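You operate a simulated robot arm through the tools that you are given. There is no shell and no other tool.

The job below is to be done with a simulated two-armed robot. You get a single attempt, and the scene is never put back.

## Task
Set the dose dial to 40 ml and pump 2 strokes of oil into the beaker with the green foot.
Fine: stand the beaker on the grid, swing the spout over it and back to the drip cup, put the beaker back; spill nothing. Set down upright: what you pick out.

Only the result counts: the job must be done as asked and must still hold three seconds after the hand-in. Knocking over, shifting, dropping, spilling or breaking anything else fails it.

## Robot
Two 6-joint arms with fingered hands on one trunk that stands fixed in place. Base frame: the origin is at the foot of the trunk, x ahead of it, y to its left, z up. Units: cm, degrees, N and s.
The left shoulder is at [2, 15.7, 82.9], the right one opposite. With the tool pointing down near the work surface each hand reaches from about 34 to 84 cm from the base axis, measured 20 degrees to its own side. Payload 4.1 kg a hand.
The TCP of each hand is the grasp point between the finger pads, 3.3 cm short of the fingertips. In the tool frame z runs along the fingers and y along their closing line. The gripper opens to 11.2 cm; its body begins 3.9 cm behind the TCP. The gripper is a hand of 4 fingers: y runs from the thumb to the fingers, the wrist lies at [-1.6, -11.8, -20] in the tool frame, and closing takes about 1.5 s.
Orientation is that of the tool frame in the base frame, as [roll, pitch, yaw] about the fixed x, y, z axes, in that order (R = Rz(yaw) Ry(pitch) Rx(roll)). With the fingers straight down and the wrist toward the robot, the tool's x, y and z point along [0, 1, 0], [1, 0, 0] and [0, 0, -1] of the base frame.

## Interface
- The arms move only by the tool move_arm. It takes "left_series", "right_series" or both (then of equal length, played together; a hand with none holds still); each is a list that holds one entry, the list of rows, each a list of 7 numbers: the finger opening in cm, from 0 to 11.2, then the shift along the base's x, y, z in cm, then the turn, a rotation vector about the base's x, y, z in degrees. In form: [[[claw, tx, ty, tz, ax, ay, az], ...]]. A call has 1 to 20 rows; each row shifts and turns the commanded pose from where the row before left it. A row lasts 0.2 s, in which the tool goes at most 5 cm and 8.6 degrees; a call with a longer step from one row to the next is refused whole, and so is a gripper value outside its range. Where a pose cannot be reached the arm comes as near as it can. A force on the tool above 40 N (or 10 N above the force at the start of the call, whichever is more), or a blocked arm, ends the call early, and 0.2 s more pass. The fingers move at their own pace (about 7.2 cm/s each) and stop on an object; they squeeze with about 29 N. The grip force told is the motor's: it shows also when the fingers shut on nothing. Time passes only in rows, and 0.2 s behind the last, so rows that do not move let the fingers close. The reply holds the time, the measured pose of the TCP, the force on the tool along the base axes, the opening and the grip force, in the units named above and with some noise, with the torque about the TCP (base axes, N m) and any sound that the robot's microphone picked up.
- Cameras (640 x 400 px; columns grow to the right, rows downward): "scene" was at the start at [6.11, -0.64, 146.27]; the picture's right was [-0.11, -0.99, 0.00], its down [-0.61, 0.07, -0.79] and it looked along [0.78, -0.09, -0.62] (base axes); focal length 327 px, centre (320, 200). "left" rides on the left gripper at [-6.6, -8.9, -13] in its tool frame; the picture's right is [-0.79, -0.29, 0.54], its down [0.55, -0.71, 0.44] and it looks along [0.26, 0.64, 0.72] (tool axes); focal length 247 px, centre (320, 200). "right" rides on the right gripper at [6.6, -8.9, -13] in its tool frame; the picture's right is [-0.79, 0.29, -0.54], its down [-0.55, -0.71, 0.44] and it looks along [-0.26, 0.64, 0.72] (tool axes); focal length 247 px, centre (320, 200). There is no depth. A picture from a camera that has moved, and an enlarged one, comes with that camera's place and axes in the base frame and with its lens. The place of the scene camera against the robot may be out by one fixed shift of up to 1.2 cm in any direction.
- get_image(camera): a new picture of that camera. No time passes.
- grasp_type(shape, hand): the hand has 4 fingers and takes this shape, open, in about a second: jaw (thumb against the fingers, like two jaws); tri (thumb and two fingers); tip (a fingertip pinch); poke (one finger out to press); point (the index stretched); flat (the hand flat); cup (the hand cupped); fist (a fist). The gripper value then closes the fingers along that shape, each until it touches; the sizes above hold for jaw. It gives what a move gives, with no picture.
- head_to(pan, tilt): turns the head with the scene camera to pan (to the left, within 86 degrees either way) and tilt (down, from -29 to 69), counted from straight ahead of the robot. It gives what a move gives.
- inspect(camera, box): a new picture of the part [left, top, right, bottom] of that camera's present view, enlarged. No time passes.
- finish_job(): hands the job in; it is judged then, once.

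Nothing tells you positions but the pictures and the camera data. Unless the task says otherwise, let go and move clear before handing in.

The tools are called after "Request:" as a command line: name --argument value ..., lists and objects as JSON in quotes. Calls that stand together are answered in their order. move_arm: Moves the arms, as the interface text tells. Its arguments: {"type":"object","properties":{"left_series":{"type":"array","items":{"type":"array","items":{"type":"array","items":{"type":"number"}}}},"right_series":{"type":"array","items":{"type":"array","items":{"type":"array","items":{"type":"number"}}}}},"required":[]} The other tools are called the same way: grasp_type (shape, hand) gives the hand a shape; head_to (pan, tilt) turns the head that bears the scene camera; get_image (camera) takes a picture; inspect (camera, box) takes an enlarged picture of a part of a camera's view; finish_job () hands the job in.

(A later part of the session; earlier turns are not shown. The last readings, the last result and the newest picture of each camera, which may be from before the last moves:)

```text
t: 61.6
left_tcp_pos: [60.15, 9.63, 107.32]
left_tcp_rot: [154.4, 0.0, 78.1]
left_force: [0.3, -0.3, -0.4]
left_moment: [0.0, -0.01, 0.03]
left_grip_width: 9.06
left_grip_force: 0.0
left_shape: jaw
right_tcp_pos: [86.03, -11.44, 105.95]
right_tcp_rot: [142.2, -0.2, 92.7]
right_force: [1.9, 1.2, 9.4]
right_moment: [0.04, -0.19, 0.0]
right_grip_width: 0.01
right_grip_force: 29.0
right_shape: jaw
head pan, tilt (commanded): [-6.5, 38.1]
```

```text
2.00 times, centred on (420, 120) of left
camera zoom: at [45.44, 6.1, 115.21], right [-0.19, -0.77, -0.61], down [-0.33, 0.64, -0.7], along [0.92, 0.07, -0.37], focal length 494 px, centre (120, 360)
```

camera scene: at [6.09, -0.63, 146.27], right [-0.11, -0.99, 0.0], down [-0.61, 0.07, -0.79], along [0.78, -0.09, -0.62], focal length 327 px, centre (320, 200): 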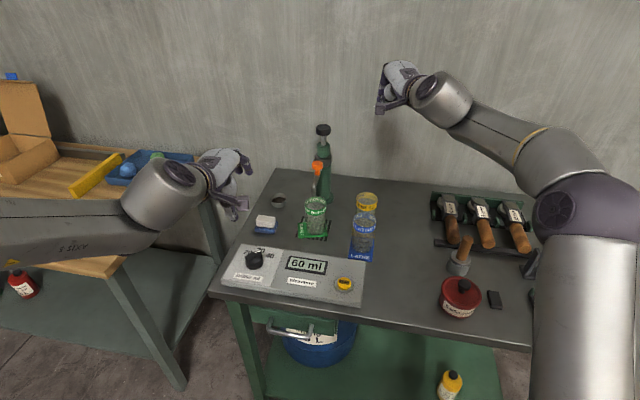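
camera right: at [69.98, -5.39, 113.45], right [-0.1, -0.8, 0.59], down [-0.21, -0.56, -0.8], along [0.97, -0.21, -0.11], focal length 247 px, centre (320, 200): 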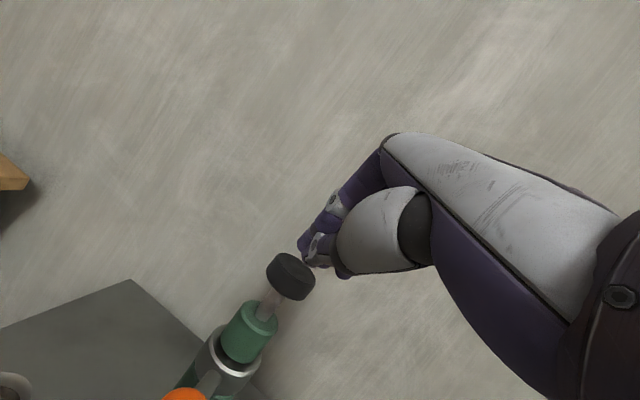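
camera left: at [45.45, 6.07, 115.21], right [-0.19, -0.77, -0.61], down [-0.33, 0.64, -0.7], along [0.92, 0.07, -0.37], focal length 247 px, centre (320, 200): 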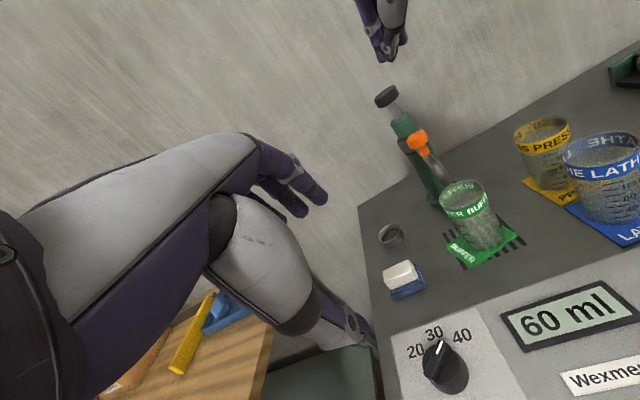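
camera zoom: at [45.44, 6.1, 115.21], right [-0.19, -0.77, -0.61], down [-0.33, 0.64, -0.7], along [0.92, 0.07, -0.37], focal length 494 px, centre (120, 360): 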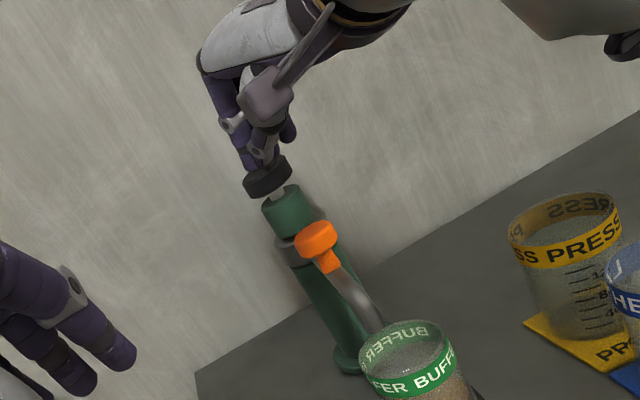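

The display reads 140 ml, so both 40 ml strokes are in. I'm letting the plunger up and backing the right hand off the pump.

Request:
move_arm --right_series '[[[0, 0, 0.05, 0.6, 0, -0.7, 0], [0, 0, 0.05, 0.6, 0, -0.7, 0], [0, 0, 0.05, 0.6, 0, -0.7, 0], [0, 0, 0, 0.7, 0, -0.7, 0], [0, -0.2, 0, 0.7, 0, -0.5, 0], [0, -0.2, 0, 0.8, 0, 0, 0], [0, -1.0, -0.3, 1.0, 0, 1.0, 0], [0, -1.2, -0.4, 0.8, 0, 2.0, 0], [0, -1.2, -0.4, 0.3, 0, 2.5, 0], [0, -1.2, -0.4, 0, 0, 3.0, 0], [0, -1.0, -0.4, 0, 0, 3.0, 0]]]'

Request:
inspect --camera "scene" --box '[240, 100, 400, 260]'

Request:
get_image --camera "right"

Request:
inspect --camera "left" --box '[360, 60, 560, 280]'

```text
t: 64.0
left_tcp_pos: [60.07, 9.58, 107.31]
left_tcp_rot: [154.5, 0.0, 78.0]
left_force: [-0.1, 0.3, 0.4]
left_moment: [0.0, 0.0, 0.03]
left_grip_width: 9.03
left_grip_force: 0.1
left_shape: jaw
right_tcp_pos: [80.01, -13.17, 111.95]
right_tcp_rot: [150.6, -0.6, 92.8]
right_force: [0.4, -0.5, -0.8]
right_moment: [0.0, 0.0, 0.0]
right_grip_width: 0.0
right_grip_force: 29.3
right_shape: jaw
head pan, tilt (commanded): [-6.5, 38.1]
```

```text
2.50 times, centred on (320, 180) of scene
camera zoom: at [6.12, -0.65, 146.27], right [-0.11, -0.99, 0.0], down [-0.61, 0.07, -0.79], along [0.78, -0.09, -0.62], focal length 818 px, centre (320, 250)
```

zoom: 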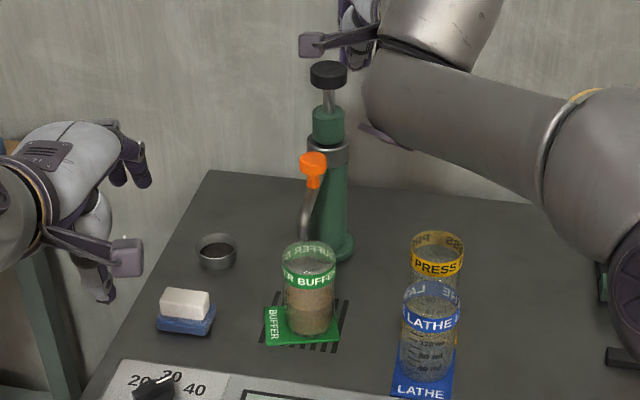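

```text
taken
camera right: at [65.64, -7.33, 118.93], right [0.02, -0.8, 0.6], down [-0.38, -0.56, -0.73], along [0.93, -0.21, -0.32], focal length 247 px, centre (320, 200)
```

right: 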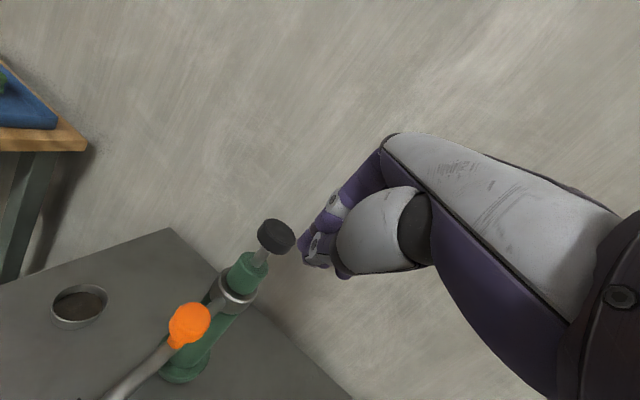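

```text
1.82 times, centred on (460, 170) of left
camera zoom: at [45.47, 6.1, 115.2], right [-0.19, -0.77, -0.61], down [-0.33, 0.64, -0.7], along [0.92, 0.07, -0.37], focal length 449 px, centre (66, 254)
```

zoom: 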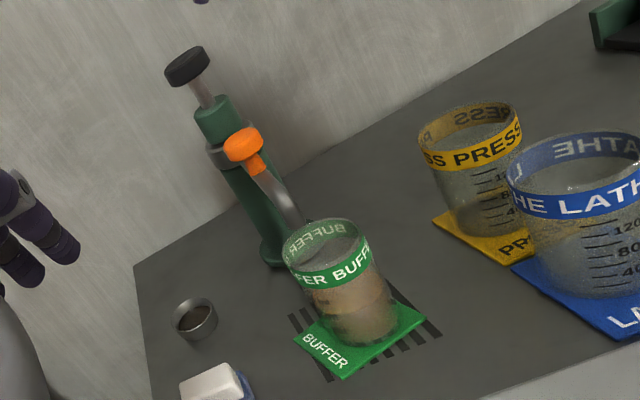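

The beaker now holds about 80 ml and nothing is spilled. Next the closed right hand goes down on the right side of the spout, so its index fingertip can push the spout back to the left toward the drip cup.

Request:
move_arm --right_series '[[[0, -1.5, -1.2, -0.5, 0, 2.2, 0], [0, -1.5, -1.2, -1.5, 0, 2.2, 0], [0, 0, 0, -2.2, 0, 0, 0], [0, 0, 0, -2.2, 0, 0, 0], [0, 0, 0, -2.2, 0, 0, 0], [0, 0, 0, -2.2, 0, 0, 0]]]'

Request:
get_image --camera "right"

Request:
inspect --camera "left" --box '[360, 60, 560, 280]'

Request:
inspect --camera "scene" --box '[240, 100, 400, 260]'

```text
t: 65.4
left_tcp_pos: [60.08, 9.7, 107.24]
left_tcp_rot: [154.5, 0.0, 78.0]
left_force: [-0.5, -0.3, -0.2]
left_moment: [0.01, 0.02, 0.01]
left_grip_width: 9.03
left_grip_force: 0.1
left_shape: jaw
right_tcp_pos: [76.95, -15.43, 101.01]
right_tcp_rot: [154.9, -0.9, 92.6]
right_force: [0.2, 0.2, 0.0]
right_moment: [-0.01, 0.02, -0.03]
right_grip_width: 0.01
right_grip_force: 28.9
right_shape: jaw
head pan, tilt (commanded): [-6.5, 38.1]
```

```text
taken
camera right: at [63.23, -9.65, 109.13], right [0.07, -0.8, 0.6], down [-0.43, -0.56, -0.7], along [0.9, -0.21, -0.39], focal length 247 px, centre (320, 200)
```

right: 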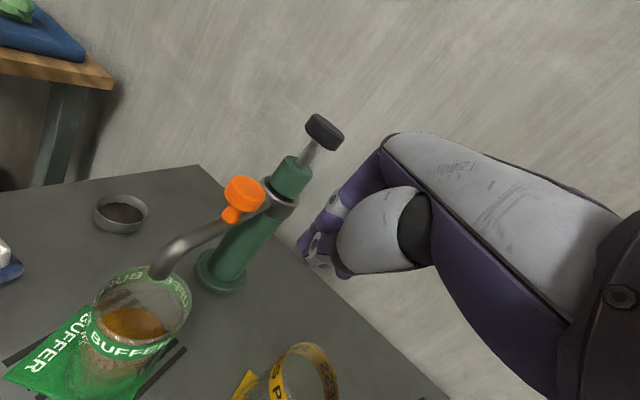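

```text
1.82 times, centred on (460, 170) of left
camera zoom: at [45.45, 6.11, 115.2], right [-0.19, -0.77, -0.61], down [-0.33, 0.64, -0.7], along [0.92, 0.07, -0.37], focal length 449 px, centre (66, 254)
```

zoom: 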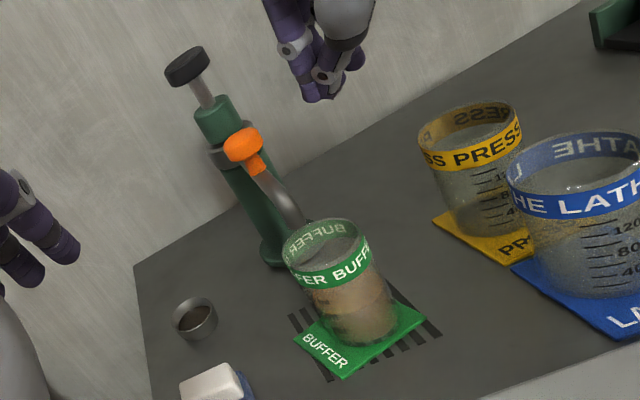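

```text
2.50 times, centred on (320, 180) of scene
camera zoom: at [6.09, -0.64, 146.27], right [-0.11, -0.99, 0.0], down [-0.61, 0.07, -0.79], along [0.78, -0.09, -0.62], focal length 818 px, centre (320, 250)
```

zoom: 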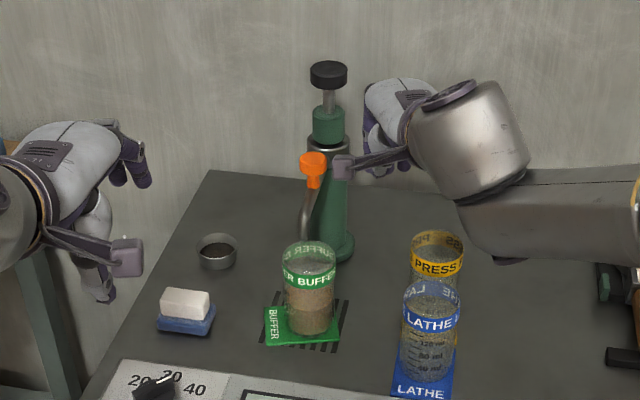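

The right camera confirms the spout tip is above the beaker mouth. I'm lowering the closed fingers to the tube's height on its right side and retracting the left hand to make room.

Request:
move_arm --left_series '[[[9, -2.5, 2.0, 1.0, 0, 0, 0], [9, -2.5, 2.0, 1.0, 0, 0, 0], [9, -2.5, 2.0, 1.0, 0, 0, 0], [9, -2.5, 2.0, 1.0, 0, 0, 0], [9, -2.5, 2.0, 1.0, 0, 0, 0]]]' --right_series '[[[0, 0, 0.5, -1.0, 0, 0, 0], [0, 0, 0.8, -0.8, 0, 0, 0], [0, 0, 0.8, 0, 0, 0, 0], [0, 0, 0.8, 0, 0, 0, 0], [0, 0, 0.7, 0, 0, 0, 0]]]'

Request:
get_image --camera "right"

Request:
inspect --camera "scene" --box '[240, 100, 400, 260]'

```text
t: 66.6
left_tcp_pos: [47.31, 19.19, 113.19]
left_tcp_rot: [154.8, -0.2, 78.2]
left_force: [1.1, -0.1, 0.1]
left_moment: [0.04, 0.0, -0.03]
left_grip_width: 9.04
left_grip_force: 0.0
left_shape: jaw
left hand out of reach, approached as far as the arm can: row 5
right_tcp_pos: [77.12, -11.86, 99.29]
right_tcp_rot: [154.9, -1.0, 92.7]
right_force: [0.3, -0.4, -0.1]
right_moment: [0.03, 0.02, 0.02]
right_grip_width: 0.01
right_grip_force: 29.0
right_shape: jaw
head pan, tilt (commanded): [-6.5, 38.1]
```

```text
taken
camera right: at [63.29, -6.09, 107.35], right [0.07, -0.8, 0.6], down [-0.43, -0.56, -0.7], along [0.9, -0.21, -0.38], focal length 247 px, centre (320, 200)
```

right: 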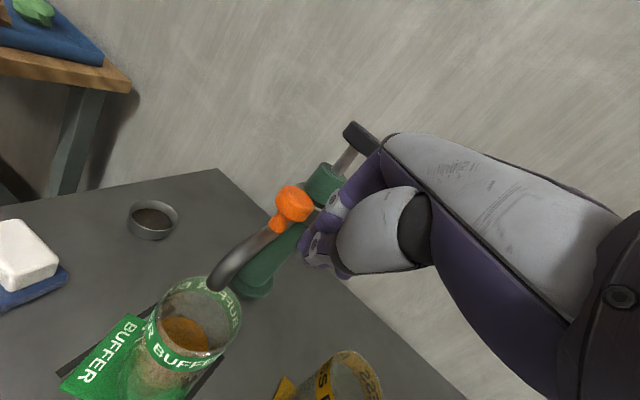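

```text
2.50 times, centred on (320, 180) of scene
camera zoom: at [6.18, -0.67, 146.27], right [-0.11, -0.99, 0.0], down [-0.61, 0.07, -0.79], along [0.78, -0.09, -0.62], focal length 818 px, centre (320, 250)
```

zoom: 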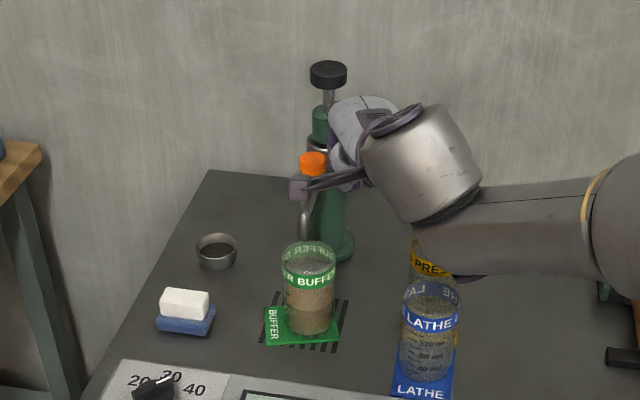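

The closed fingertips are just to the right of the spout tube. I'm pushing left gently along the return arc.

Request:
move_arm --right_series '[[[0, -0.1, 0.7, 0, 0, 0, 0], [0, 0, 0.8, 0, 0, 0, 0], [0, 0.2, 1.0, 0, 0, 0, 0], [0, 0.25, 1.0, 0, 0, 0, 0]]]'

Request:
get_image --camera "right"

Request:
inspect --camera "scene" --box '[240, 100, 400, 260]'

```text
t: 67.6
left_tcp_pos: [47.18, 19.13, 113.22]
left_tcp_rot: [154.9, -0.1, 78.2]
left_force: [0.5, -0.2, 0.3]
left_moment: [0.01, 0.0, -0.01]
left_grip_width: 9.04
left_grip_force: 0.0
left_shape: jaw
right_tcp_pos: [77.31, -8.36, 99.44]
right_tcp_rot: [154.9, -0.9, 92.7]
right_force: [-0.4, 0.3, -0.4]
right_moment: [0.0, -0.01, 0.0]
right_grip_width: 0.0
right_grip_force: 29.1
right_shape: jaw
head pan, tilt (commanded): [-6.5, 38.1]
```

```text
taken
camera right: at [63.57, -2.55, 107.43], right [0.07, -0.8, 0.6], down [-0.43, -0.56, -0.7], along [0.9, -0.21, -0.38], focal length 247 px, centre (320, 200)
```

right: 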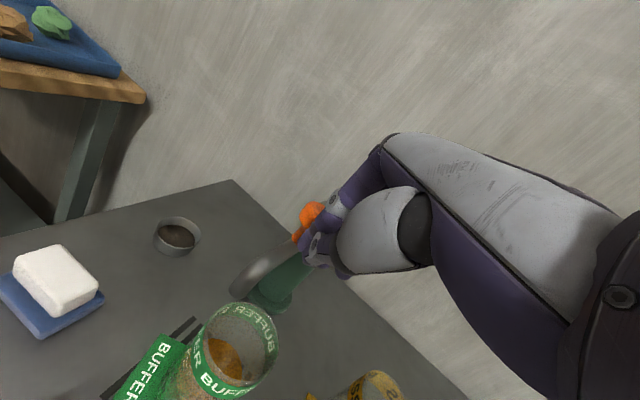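

```text
2.50 times, centred on (320, 180) of scene
camera zoom: at [6.1, -0.66, 146.27], right [-0.11, -0.99, 0.0], down [-0.61, 0.07, -0.79], along [0.78, -0.09, -0.62], focal length 818 px, centre (320, 250)
```

zoom: 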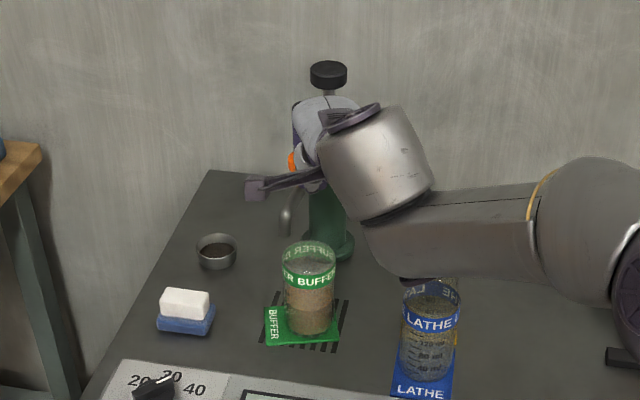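

The spout is moving back with the push. I'm continuing along the arc.

Request:
move_arm --right_series '[[[0, 0.45, 1.05, 0, 0, 0, 0], [0, 0.55, 1.05, 0, 0, 0, 0], [0, 0.65, 0.9, 0, 0, -1.0, 0], [0, 0.65, 0.9, 0, 0, -1.5, 0], [0, 0.8, 0.75, 0, 0, -1.5, 0], [0, 0.8, 0.75, 0, 0, -1.5, 0]]]'

Request:
get_image --camera "right"

Request:
inspect --camera "scene" --box '[240, 100, 400, 260]'

Request:
get_image --camera "left"

```text
t: 69.0
left_tcp_pos: [47.21, 19.19, 113.22]
left_tcp_rot: [154.7, -0.2, 78.3]
left_force: [0.5, -0.2, 1.2]
left_moment: [0.0, -0.03, -0.03]
left_grip_width: 9.02
left_grip_force: 0.1
left_shape: jaw
right_tcp_pos: [81.18, -2.96, 99.38]
right_tcp_rot: [149.3, -0.4, 92.6]
right_force: [-0.7, 0.3, -0.5]
right_moment: [-0.01, 0.0, -0.01]
right_grip_width: 0.02
right_grip_force: 29.0
right_shape: jaw
head pan, tilt (commanded): [-6.5, 38.1]
```

```text
taken
camera right: at [66.77, 2.81, 106.0], right [0.01, -0.8, 0.6], down [-0.36, -0.56, -0.74], along [0.93, -0.21, -0.3], focal length 247 px, centre (320, 200)
```

right: 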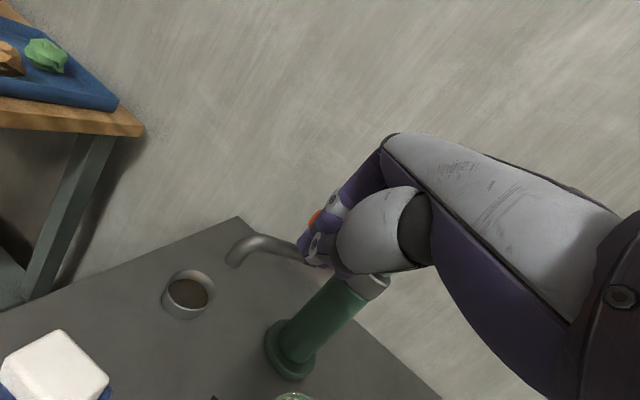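

```text
2.50 times, centred on (320, 180) of scene
camera zoom: at [6.1, -0.65, 146.27], right [-0.11, -0.99, 0.0], down [-0.61, 0.07, -0.79], along [0.78, -0.09, -0.62], focal length 818 px, centre (320, 250)
```

zoom: 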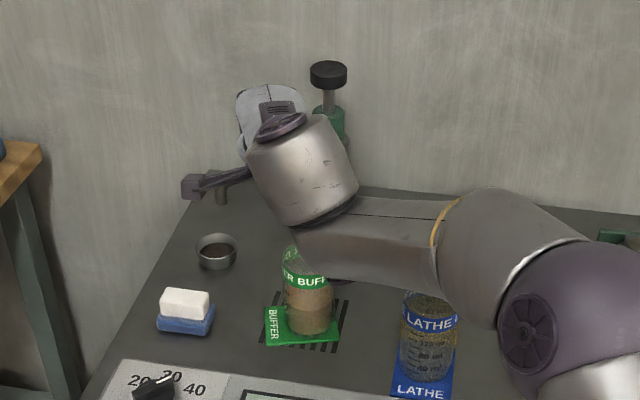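

```text
taken
camera left: at [32.6, 15.52, 121.15], right [-0.19, -0.77, -0.61], down [-0.33, 0.64, -0.7], along [0.92, 0.07, -0.38], focal length 247 px, centre (320, 200)
```

left: 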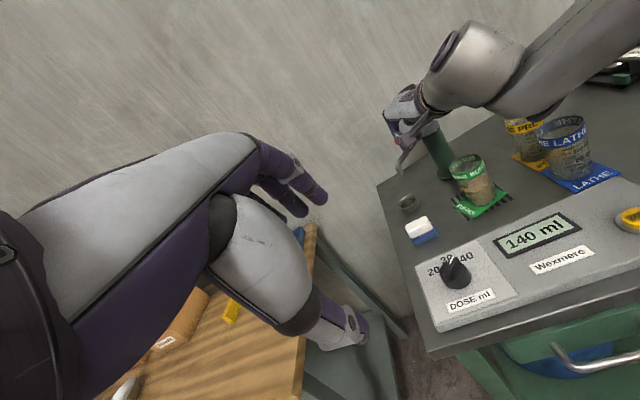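

The spout is at about 114° and the drip cup lies at about 90°. I'm pushing further in smaller steps.

Request:
move_arm --right_series '[[[0, 0.8, 0.55, 0, 0, -1.2, 0], [0, 0.8, 0.55, 0, 0, -1.2, 0], [0, 0.6, 0.25, -0.1, 0, -1.5, 0], [0, 0.6, 0.25, -0.1, 0, -1.5, 0]]]'

Request:
get_image --camera "right"

Request:
inspect --camera "scene" --box '[240, 100, 400, 260]'

```text
t: 70.0
left_tcp_pos: [47.16, 19.22, 113.17]
left_tcp_rot: [154.7, -0.2, 78.2]
left_force: [0.1, -1.3, 0.5]
left_moment: [-0.05, 0.0, 0.01]
left_grip_width: 9.05
left_grip_force: 0.0
left_shape: jaw
right_tcp_pos: [84.11, -1.45, 99.13]
right_tcp_rot: [144.0, -0.3, 92.9]
right_force: [-0.5, -0.2, 0.5]
right_moment: [-0.04, 0.01, -0.02]
right_grip_width: 0.0
right_grip_force: 29.2
right_shape: jaw
head pan, tilt (commanded): [-6.5, 38.1]
```

```text
taken
camera right: at [69.02, 4.38, 104.44], right [-0.05, -0.8, 0.6], down [-0.29, -0.56, -0.77], along [0.96, -0.21, -0.21], focal length 247 px, centre (320, 200)
```

right: 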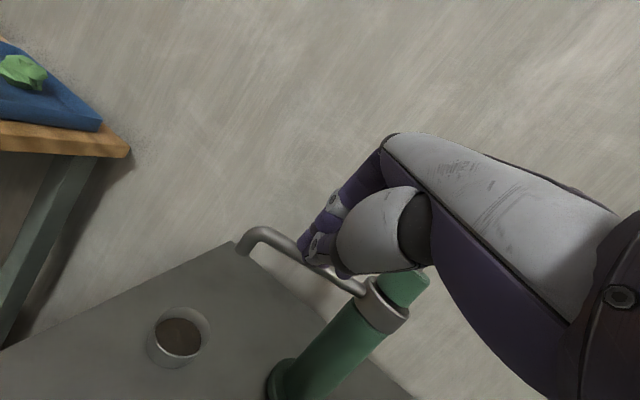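

```text
2.50 times, centred on (320, 180) of scene
camera zoom: at [6.1, -0.65, 146.27], right [-0.11, -0.99, 0.0], down [-0.61, 0.07, -0.79], along [0.78, -0.09, -0.62], focal length 818 px, centre (320, 250)
```

zoom: 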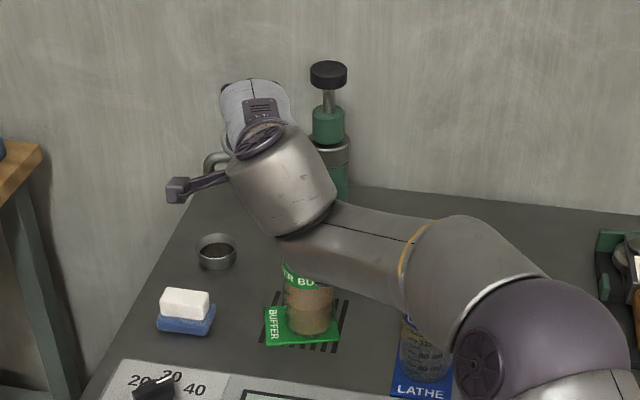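

By my estimate the spout tip is at (89.2, 2.5), directly above the drip cup at (88.5, 2.8). I'm withdrawing the right hand carefully to verify.

Request:
move_arm --right_series '[[[0, -0.8, -0.2, 0.2, 0, 1.5, 0], [0, -1.0, -0.3, 0.4, 0, 2.0, 0], [0, -1.2, -0.6, 1.2, 0, 2.0, 0], [0, -1.5, -1.0, 1.5, 0, 2.0, 0], [0, -1.5, -1.2, 1.5, 0, 2.0, 0], [0, -1.5, -1.5, 1.5, 0, 2.0, 0], [0, -1.5, -1.8, 1.5, 0, 2.0, 0]]]'

Request:
get_image --camera "right"

Request:
inspect --camera "scene" --box '[260, 115, 350, 245]'

Request:
get_image --camera "left"

```text
t: 71.6
left_tcp_pos: [47.32, 19.26, 113.12]
left_tcp_rot: [154.9, -0.2, 78.3]
left_force: [1.2, 0.5, 0.0]
left_moment: [0.01, 0.0, -0.01]
left_grip_width: 9.01
left_grip_force: 0.1
left_shape: jaw
right_tcp_pos: [75.02, -8.09, 106.92]
right_tcp_rot: [157.6, -0.8, 92.7]
right_force: [1.6, 0.2, -0.5]
right_moment: [-0.02, 0.0, -0.02]
right_grip_width: 0.0
right_grip_force: 28.8
right_shape: jaw
head pan, tilt (commanded): [-6.5, 38.1]
```

```text
taken
camera right: at [61.64, -2.22, 115.61], right [0.1, -0.8, 0.59], down [-0.47, -0.56, -0.68], along [0.88, -0.21, -0.43], focal length 247 px, centre (320, 200)
```

right: 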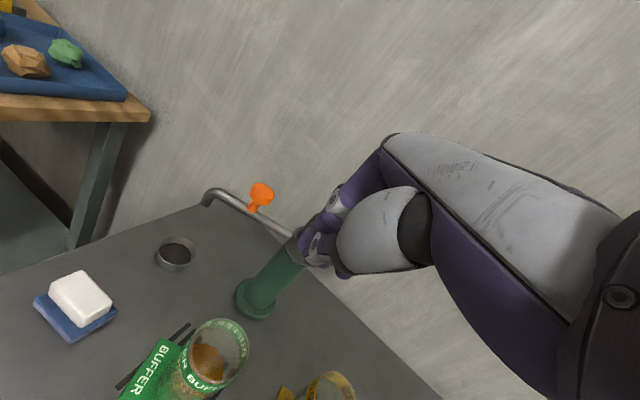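

```text
3.08 times, centred on (305, 180) of scene
camera zoom: at [6.14, -0.63, 146.27], right [-0.11, -0.99, 0.0], down [-0.61, 0.07, -0.79], along [0.78, -0.09, -0.62], focal length 1007 px, centre (366, 262)
```

zoom: 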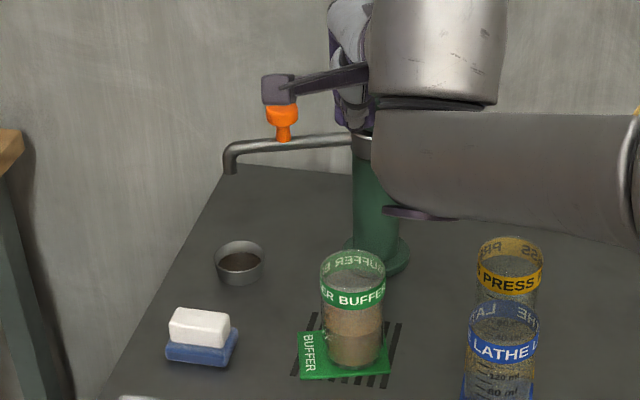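

```text
taken
camera left: at [32.64, 15.55, 121.14], right [-0.19, -0.77, -0.61], down [-0.33, 0.64, -0.7], along [0.92, 0.07, -0.38], focal length 247 px, centre (320, 200)
```

left: 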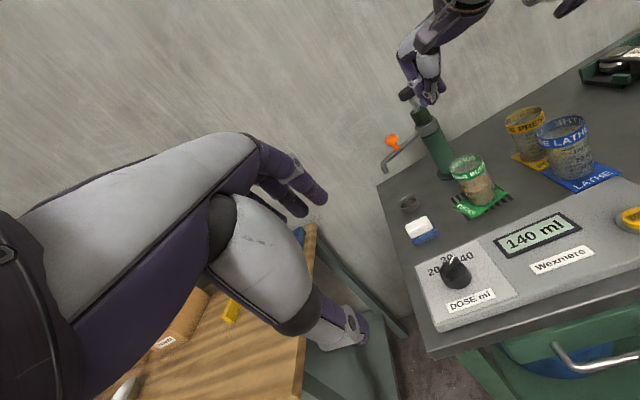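

The spout is back exactly where it started, over the drip cup. Now I turn the right hand back into the beaker-gripping orientation, retracing poses I know the arm can reach.

Request:
move_arm --right_series '[[[0, 0, -1.0, 1.0, 6.82, 0.03, -4.67], [0, 0, -2.0, 0.9, 6.82, 0.03, -4.67], [1, 0, -2.0, 0.8, 6.82, 0.03, -4.67], [3, 0, -2.0, 0.8, 6.82, 0.03, -4.67], [5, 0, -2.0, 0.7, 6.82, 0.03, -4.67], [6, 0, -2.0, 0.6, 6.82, 0.03, -4.67], [8, 0, -2.0, 0.5, 6.82, 0.03, -4.67], [8, 0, -1.5, 0.4, 6.82, 0.03, -4.67]]]'

Request:
get_image --camera "right"

Request:
get_image --camera "scene"

```text
t: 73.4
left_tcp_pos: [47.25, 19.14, 113.07]
left_tcp_rot: [154.7, -0.2, 78.4]
left_force: [-1.1, 0.0, 0.0]
left_moment: [0.0, -0.02, 0.0]
left_grip_width: 9.03
left_grip_force: 0.0
left_shape: jaw
right_tcp_pos: [75.04, -22.47, 112.75]
right_tcp_rot: [-179.5, -50.9, 40.9]
right_force: [-0.1, 0.0, 0.1]
right_moment: [-0.01, 0.0, 0.01]
right_grip_width: 7.96
right_grip_force: 0.1
right_shape: jaw
head pan, tilt (commanded): [-6.5, 38.1]
```

```text
taken
camera right: at [64.85, -19.78, 126.02], right [-0.5, -0.82, -0.28], down [-0.48, 0.53, -0.7], along [0.72, -0.22, -0.66], focal length 247 px, centre (320, 200)
```

right: 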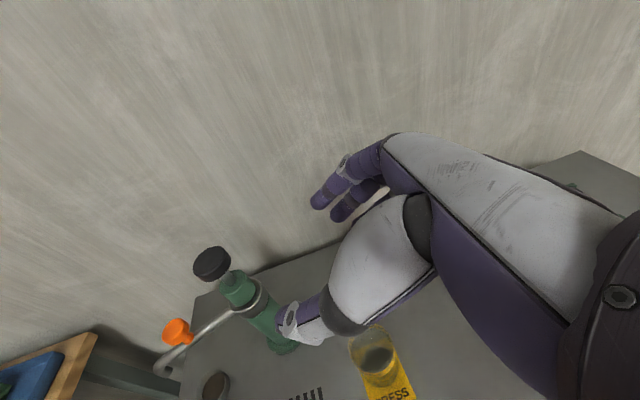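

```text
taken
camera scene: at [6.11, -0.63, 146.27], right [-0.11, -0.99, 0.0], down [-0.61, 0.07, -0.79], along [0.78, -0.09, -0.62], focal length 327 px, centre (320, 200)
```

scene: 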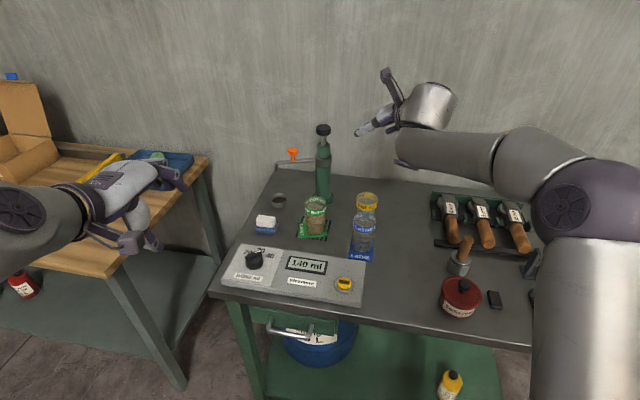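

The hand is in the same pose as on the earlier retreat. I'm retracing that path back to above the beaker, opened to 8 cm.

Request:
move_arm --right_series '[[[8, -0.05, 1.8, -1.5, -0.5, 0.6, -6], [8, -0.05, 1.8, -1.5, 0, 0, -6], [8, -0.05, 1.8, -1.5, 0, 0, -6], [8, -0.05, 1.8, -1.5, 0, 0, -6], [8, -0.05, 1.8, -1.5, 0, 0, -6], [8, -0.05, 1.8, -1.6, 0, 0, -6], [8, -0.1, 1.8, -1.6, 0, 0, -6], [8, -0.1, 1.5, -1.6, 0, 0, -5.5], [8, -0.1, 0.9, -1.5, 0, 0, -2.5]]]'

Request:
get_image --camera "right"

Request:
inspect --camera "scene" --box '[220, 120, 400, 280]'

```text
t: 75.4
left_tcp_pos: [47.2, 19.23, 113.24]
left_tcp_rot: [154.7, -0.2, 78.2]
left_force: [0.4, -0.6, 0.8]
left_moment: [0.01, 0.03, 0.0]
left_grip_width: 9.03
left_grip_force: 0.1
left_shape: jaw
right_tcp_pos: [74.46, -7.56, 98.91]
right_tcp_rot: [-179.5, -50.0, -9.1]
right_force: [-0.3, 0.1, -0.1]
right_moment: [0.03, -0.04, 0.04]
right_grip_width: 7.97
right_grip_force: 0.1
right_shape: jaw
head pan, tilt (commanded): [-6.5, 38.1]
```

```text
taken
camera right: at [70.14, 2.09, 112.3], right [-0.95, -0.14, -0.26], down [0.09, 0.71, -0.7], along [0.29, -0.69, -0.66], focal length 247 px, centre (320, 200)
```

right: 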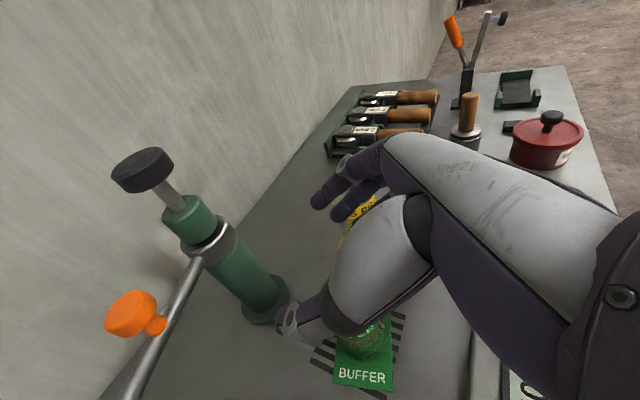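

```text
2.50 times, centred on (310, 200) of scene
camera zoom: at [6.09, -0.67, 146.27], right [-0.11, -0.99, 0.0], down [-0.61, 0.07, -0.79], along [0.78, -0.09, -0.62], focal length 818 px, centre (345, 200)
```

zoom: 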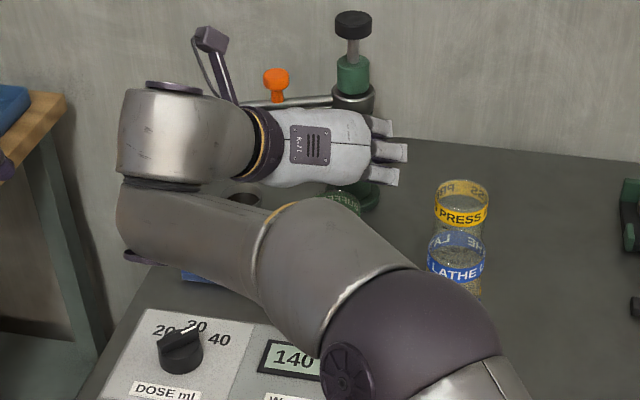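

I'm aligned with the earlier retreat line. I'm descending toward the beaker rim first, then checking.

Request:
move_arm --right_series '[[[8, 0, 0.05, -1.5, 0, 0, -1.3], [8, 0, 0.05, -1.5, 0, 0, -1.3], [8, 0, 0.05, -1.6, 0, 0, -1.3]]]'

Request:
get_image --camera "right"

```text
t: 76.2
left_tcp_pos: [47.26, 19.37, 113.22]
left_tcp_rot: [154.6, -0.2, 78.3]
left_force: [1.0, 0.6, 0.3]
left_moment: [-0.01, 0.02, -0.01]
left_grip_width: 9.04
left_grip_force: 0.1
left_shape: jaw
right_tcp_pos: [74.57, -7.21, 94.3]
right_tcp_rot: [-179.7, -49.9, -12.8]
right_force: [0.1, 0.2, -0.5]
right_moment: [-0.01, 0.01, 0.02]
right_grip_width: 7.97
right_grip_force: 0.1
right_shape: jaw
head pan, tilt (commanded): [-6.5, 38.1]
```

```text
taken
camera right: at [71.04, 2.63, 107.68], right [-0.96, -0.08, -0.26], down [0.13, 0.7, -0.7], along [0.24, -0.71, -0.66], focal length 247 px, centre (320, 200)
```

right: 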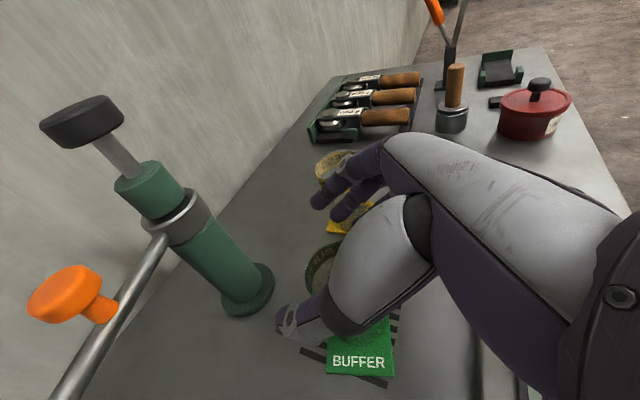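

The pose matches the earlier retreat, and the beaker sits between thumb and fingers. I'm descending further.

Request:
move_arm --right_series '[[[8, -0.1, -0.04, -1.2, 0, 0, -1.2], [8, -0.1, -0.04, -1.2, 0, 0, -1.0], [8, -0.1, -0.04, -1.0, 0, 0, -0.9]]]'

Request:
inspect --camera "right" --box '[230, 170, 430, 390]'

```text
t: 77.0
left_tcp_pos: [47.22, 19.17, 113.23]
left_tcp_rot: [154.7, -0.1, 78.2]
left_force: [0.9, 0.3, 0.6]
left_moment: [0.0, 0.03, 0.01]
left_grip_width: 9.05
left_grip_force: 0.1
left_shape: jaw
right_tcp_pos: [74.36, -7.29, 90.95]
right_tcp_rot: [-179.7, -50.0, -16.0]
right_force: [-0.5, 0.5, -0.5]
right_moment: [0.0, 0.01, 0.0]
right_grip_width: 7.97
right_grip_force: 0.1
right_shape: jaw
head pan, tilt (commanded): [-6.5, 38.1]
```

```text
1.82 times, centred on (330, 280) of right
camera zoom: at [71.38, 2.75, 104.31], right [-0.96, -0.03, -0.26], down [0.17, 0.69, -0.7], along [0.2, -0.72, -0.66], focal length 449 px, centre (302, 54)
```

zoom: 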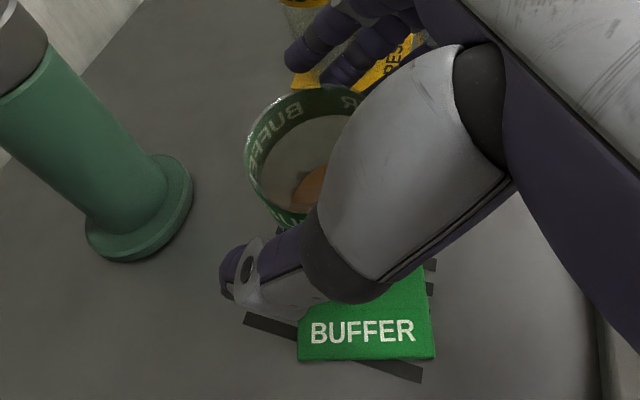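

The beaker lies between the open thumb and fingers. I'm lowering to the earlier grip height.

Request:
move_arm --right_series '[[[8, -0.1, -0.05, -1.0, 0, 0, -0.9], [8, -0.05, -0.03, -0.9, 0, 0, -0.8]]]'

Request:
inspect --camera "right" --box '[230, 170, 430, 390]'

Request:
inspect --camera "scene" --box '[270, 160, 390, 260]'

```text
t: 77.6
left_tcp_pos: [47.28, 19.13, 113.2]
left_tcp_rot: [154.9, -0.2, 78.3]
left_force: [0.3, 0.3, -0.3]
left_moment: [0.02, 0.03, 0.0]
left_grip_width: 9.01
left_grip_force: 0.1
left_shape: jaw
right_tcp_pos: [74.07, -7.56, 89.03]
right_tcp_rot: [-179.8, -50.0, -17.7]
right_force: [0.6, -0.2, 1.1]
right_moment: [0.03, 0.04, 0.0]
right_grip_width: 7.95
right_grip_force: 0.1
right_shape: jaw
head pan, tilt (commanded): [-6.5, 38.1]
```

```text
1.82 times, centred on (330, 280) of right
camera zoom: at [71.39, 2.69, 102.34], right [-0.97, 0.0, -0.26], down [0.19, 0.69, -0.7], along [0.18, -0.73, -0.66], focal length 449 px, centre (302, 54)
```

zoom: 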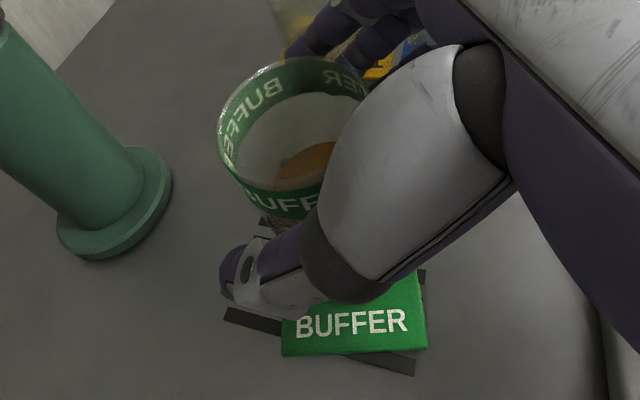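

```text
4.00 times, centred on (330, 210) of scene
camera zoom: at [6.1, -0.65, 146.27], right [-0.11, -0.99, 0.0], down [-0.61, 0.07, -0.79], along [0.78, -0.09, -0.62], focal length 1310 px, centre (280, 160)
```

zoom: 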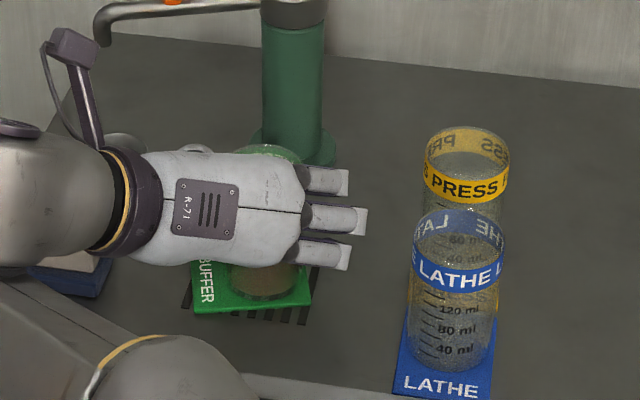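

The view is identical to the release pose. I'm closing slowly on the beaker.

Request:
move_arm --right_series '[[[7.2, 0, 0, 0, 0, 0, 0], [6.4, 0, 0, 0, 0, 0, 0], [5.8, 0, 0, 0, 0, 0, 0], [5.3, 0, 0, 0, 0, 0, 0], [4.9, 0, 0, 0, 0, 0, 0], [4.5, 0, 0, 0, 0, 0, 0], [4.1, 0, 0, 0, 0, 0, 0], [3.6, 0, 0, 0, 0, 0, 0], [3.0, 0, 0, 0, 0, 0, 0], [3.0, 0, 0, 0, 0, 0, 0]]]'

Request:
inspect --camera "right" --box '[230, 170, 430, 390]'

Request:
inspect --camera "scene" --box '[270, 160, 390, 260]'

```text
t: 79.8
left_tcp_pos: [47.28, 19.17, 113.14]
left_tcp_rot: [154.7, -0.2, 78.3]
left_force: [-0.6, -0.3, 0.3]
left_moment: [0.01, 0.0, -0.01]
left_grip_width: 9.03
left_grip_force: 0.1
left_shape: jaw
right_tcp_pos: [74.13, -7.45, 88.99]
right_tcp_rot: [-179.7, -49.9, -17.6]
right_force: [0.1, -0.6, -0.4]
right_moment: [-0.04, 0.03, -0.01]
right_grip_width: 4.62
right_grip_force: 28.9
right_shape: jaw
head pan, tilt (commanded): [-6.5, 38.1]
```

```text
1.82 times, centred on (330, 280) of right
camera zoom: at [71.39, 2.71, 102.35], right [-0.97, 0.0, -0.26], down [0.19, 0.69, -0.7], along [0.18, -0.73, -0.66], focal length 449 px, centre (302, 54)
```

zoom: 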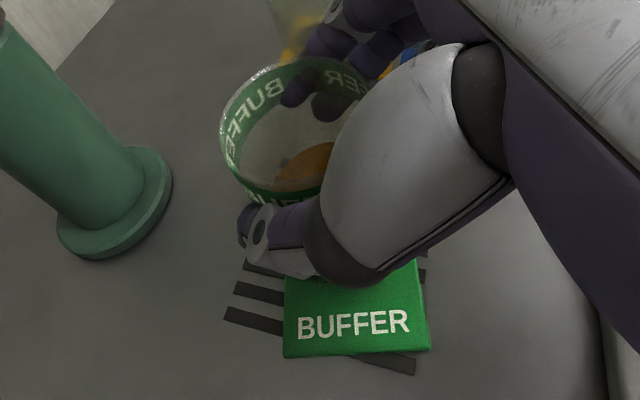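

```text
4.00 times, centred on (330, 210) of scene
camera zoom: at [6.11, -0.65, 146.27], right [-0.11, -0.99, 0.0], down [-0.61, 0.07, -0.79], along [0.78, -0.09, -0.62], focal length 1310 px, centre (280, 160)
```

zoom: 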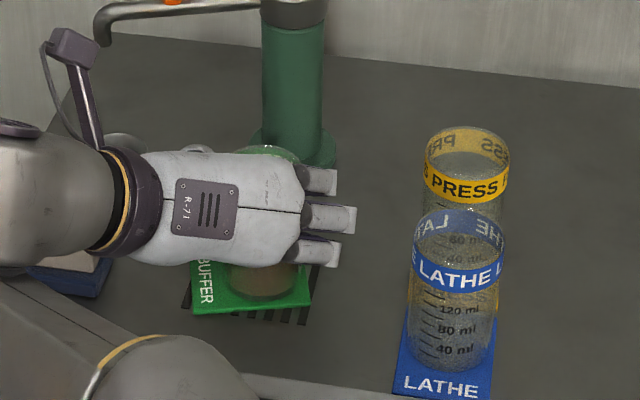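

The grip is at 29 N with the same hold as before. I'm lifting slowly, straight up.

Request:
move_arm --right_series '[[[3.0, 0, 0, 0.4, 0, 0, 0.3], [3.0, 0, 0, 0.6, 0, 0, 0.5], [3.0, 0, 0, 0.8, 0, 0, 0.7], [3.0, 0.1, 0, 0.9, 0, 0, 0.8], [3.0, 0.1, 0, 0.9, 0, 0, 0.8], [3.0, 0.1, 0, 0.9, 0, 0, 0.8], [3.0, 0.1, 0, 0.9, 0, 0, 0.9]]]'

Request:
get_image --camera "right"

Request:
inspect --camera "scene" --box '[220, 120, 400, 280]'

Request:
get_image --camera "left"

```text
t: 81.4
left_tcp_pos: [47.15, 19.21, 113.27]
left_tcp_rot: [154.8, -0.2, 78.3]
left_force: [-0.5, -0.2, -0.1]
left_moment: [0.01, 0.02, -0.03]
left_grip_width: 9.02
left_grip_force: 0.0
left_shape: jaw
right_tcp_pos: [74.67, -7.37, 94.36]
right_tcp_rot: [-179.6, -50.1, -12.8]
right_force: [-0.3, -0.4, -2.2]
right_moment: [-0.03, -0.05, 0.01]
right_grip_width: 4.63
right_grip_force: 29.0
right_shape: jaw
right hand out of reach, approached as far as the arm can: row 2
head pan, tilt (commanded): [-6.5, 38.1]
```

```text
taken
camera right: at [71.1, 2.54, 107.79], right [-0.96, -0.08, -0.26], down [0.13, 0.7, -0.7], along [0.24, -0.71, -0.66], focal length 247 px, centre (320, 200)
```

right: 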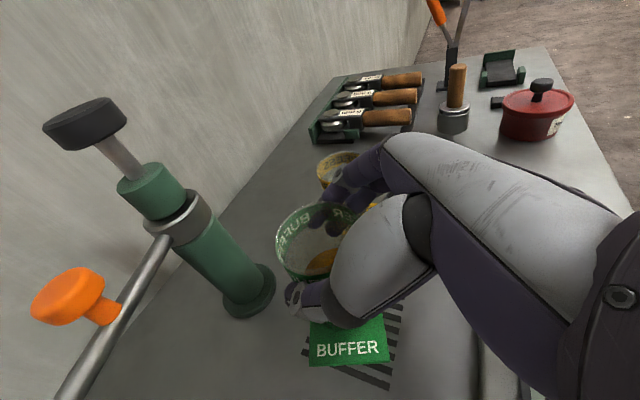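

```text
2.50 times, centred on (310, 200) of scene
camera zoom: at [6.12, -0.64, 146.27], right [-0.11, -0.99, 0.0], down [-0.61, 0.07, -0.79], along [0.78, -0.09, -0.62], focal length 818 px, centre (345, 200)
```

zoom: 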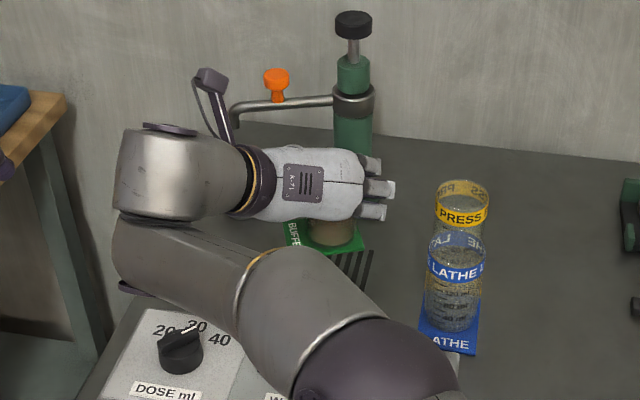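

```text
taken
camera left: at [32.62, 15.53, 121.14], right [-0.19, -0.77, -0.61], down [-0.33, 0.64, -0.7], along [0.92, 0.07, -0.38], focal length 247 px, centre (320, 200)
```

left: 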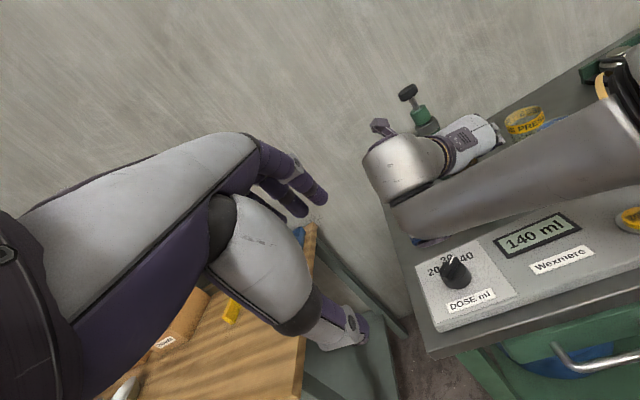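

The beaker with its oil is lifted and upright. I'm carrying it along the proven retreat path (up, right, turning), at half speed.

Request:
move_arm --right_series '[[[3.0, 0, 0, 0.7, 0, 0, 0.6], [3.0, 0, 0, 0.75, 0, 0, 0.65], [3.0, 0, 0, 0.75, 0, 0, 0.65], [3.0, 0, 0, 0.75, 0, 0, 0.7], [3.0, 0, -0.2, 0.75, 0, 0, 1.2], [3.0, 0, -0.45, 0.75, 0, 0, 1.8], [3.0, 0, -0.7, 0.8, 0, 0, 2.6], [3.0, 0, -0.85, 0.8, 0, 0, 3], [3.0, 0, -0.9, 0.8, 0, 0, 3], [3.0, 0, -0.9, 0.8, 0, 0, 3], [3.0, 0, -0.9, 0.8, 0, 0, 3], [3.0, 0, -0.9, 0.8, 0, 0, 3], [3.0, 0, -0.9, 0.8, 0, 0, 3], [3.0, 0, -0.9, 0.8, 0, 0, 3]]]'

Request:
get_image --camera "right"

Request:
inspect --camera "scene" --box '[220, 100, 420, 270]'

```text
t: 84.4
left_tcp_pos: [47.28, 19.15, 113.25]
left_tcp_rot: [154.8, -0.2, 78.3]
left_force: [-0.7, 0.1, -0.8]
left_moment: [-0.01, 0.0, -0.01]
left_grip_width: 9.01
left_grip_force: 0.1
left_shape: jaw
right_tcp_pos: [75.04, -14.99, 105.42]
right_tcp_rot: [-179.6, -49.9, 16.4]
right_force: [-0.2, 0.2, -2.3]
right_moment: [-0.05, 0.03, -0.03]
right_grip_width: 4.62
right_grip_force: 29.2
right_shape: jaw
right hand out of reach, approached as far as the arm can: row 8
head pan, tilt (commanded): [-6.5, 38.1]
```

```text
taken
camera right: at [67.13, -8.05, 118.85], right [-0.8, -0.54, -0.26], down [-0.23, 0.68, -0.7], along [0.56, -0.5, -0.66], focal length 247 px, centre (320, 200)
```

right: 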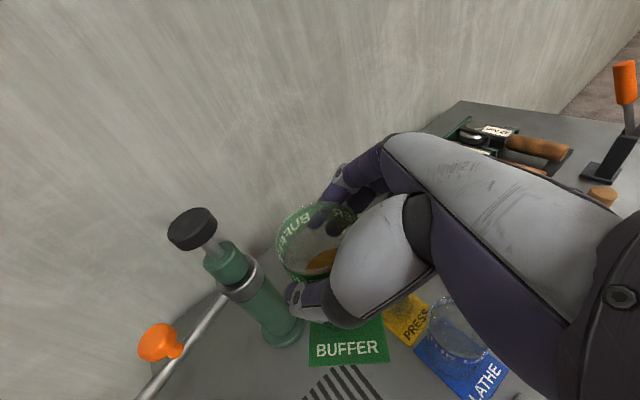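

```text
2.35 times, centred on (320, 185) of scene
camera zoom: at [6.13, -0.63, 146.27], right [-0.11, -0.99, 0.0], down [-0.61, 0.07, -0.79], along [0.78, -0.09, -0.62], focal length 770 px, centre (320, 235)
```

zoom: 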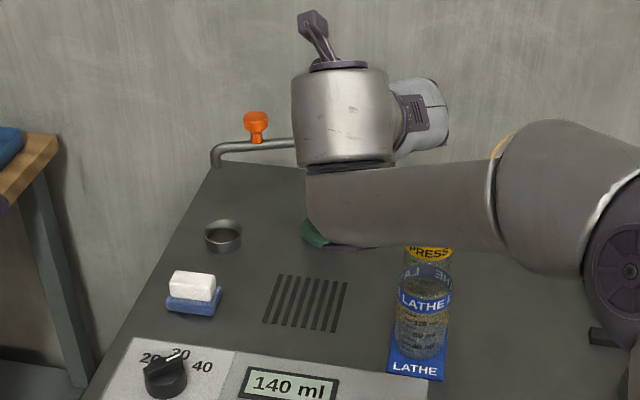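

The grid is clean and the oil is calm. I'm continuing along the path over the beakers, well above their rims.

Request:
move_arm --right_series '[[[3.0, 0, -0.6, 0.6, 0, 0, 2], [3.0, 0, -0.9, 0.8, 0, 0, 3], [3.0, 0, -0.9, 0.8, 0, 0, 3], [3.0, 0, -0.9, 0.8, 0, 0, 3], [3.0, 0, -0.9, 0.8, 0, 0, 3], [3.0, 0, -0.9, 0.8, 0, 0, 3], [3.0, 0, -0.9, 0.8, 0, 0, 3], [3.0, 0, -0.9, 0.7, 0, 0, 3], [3.0, 0, -0.9, 0.3, 0, 0, 2], [3.0, 0, -1.0, 0, 0, 0, 2], [3.0, 0, -1.0, -0.3, 0, 0, 2], [3.0, 0, -1.0, -0.5, 0, 0, 2], [3.0, 0, -1.0, -0.6, 0, 0, 2], [3.0, 0, -1.0, -0.6, 0, 0, 2], [3.0, 0, -1.0, -0.6, 0, 0, 2], [3.0, 0, -0.8, -0.6, 0, 0, 2]]]'

Request:
get_image --camera "right"

Request:
get_image --camera "scene"

```text
t: 87.8
left_tcp_pos: [47.14, 19.14, 113.2]
left_tcp_rot: [154.9, -0.2, 78.3]
left_force: [-0.2, -0.4, -0.2]
left_moment: [-0.02, 0.01, -0.02]
left_grip_width: 9.04
left_grip_force: 0.0
left_shape: jaw
right_tcp_pos: [75.23, -29.5, 108.71]
right_tcp_rot: [-179.7, -50.0, 55.4]
right_force: [0.1, -0.1, -0.6]
right_moment: [-0.03, 0.01, -0.02]
right_grip_width: 4.6
right_grip_force: 28.9
right_shape: jaw
head pan, tilt (commanded): [-6.5, 38.1]
```

```text
taken
camera right: at [64.68, -29.28, 122.11], right [-0.28, -0.92, -0.26], down [-0.6, 0.38, -0.7], along [0.75, -0.04, -0.66], focal length 247 px, centre (320, 200)
```

right: 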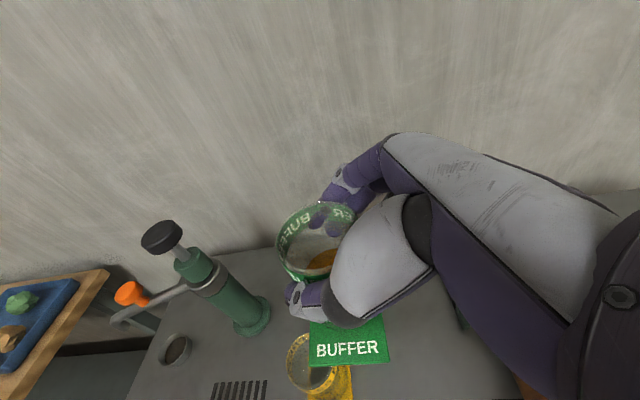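

```text
taken
camera scene: at [6.11, -0.63, 146.27], right [-0.11, -0.99, 0.0], down [-0.61, 0.07, -0.79], along [0.78, -0.09, -0.62], focal length 327 px, centre (320, 200)
```

scene: 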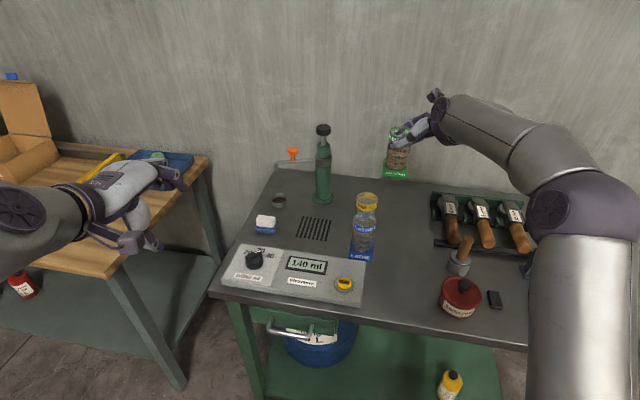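

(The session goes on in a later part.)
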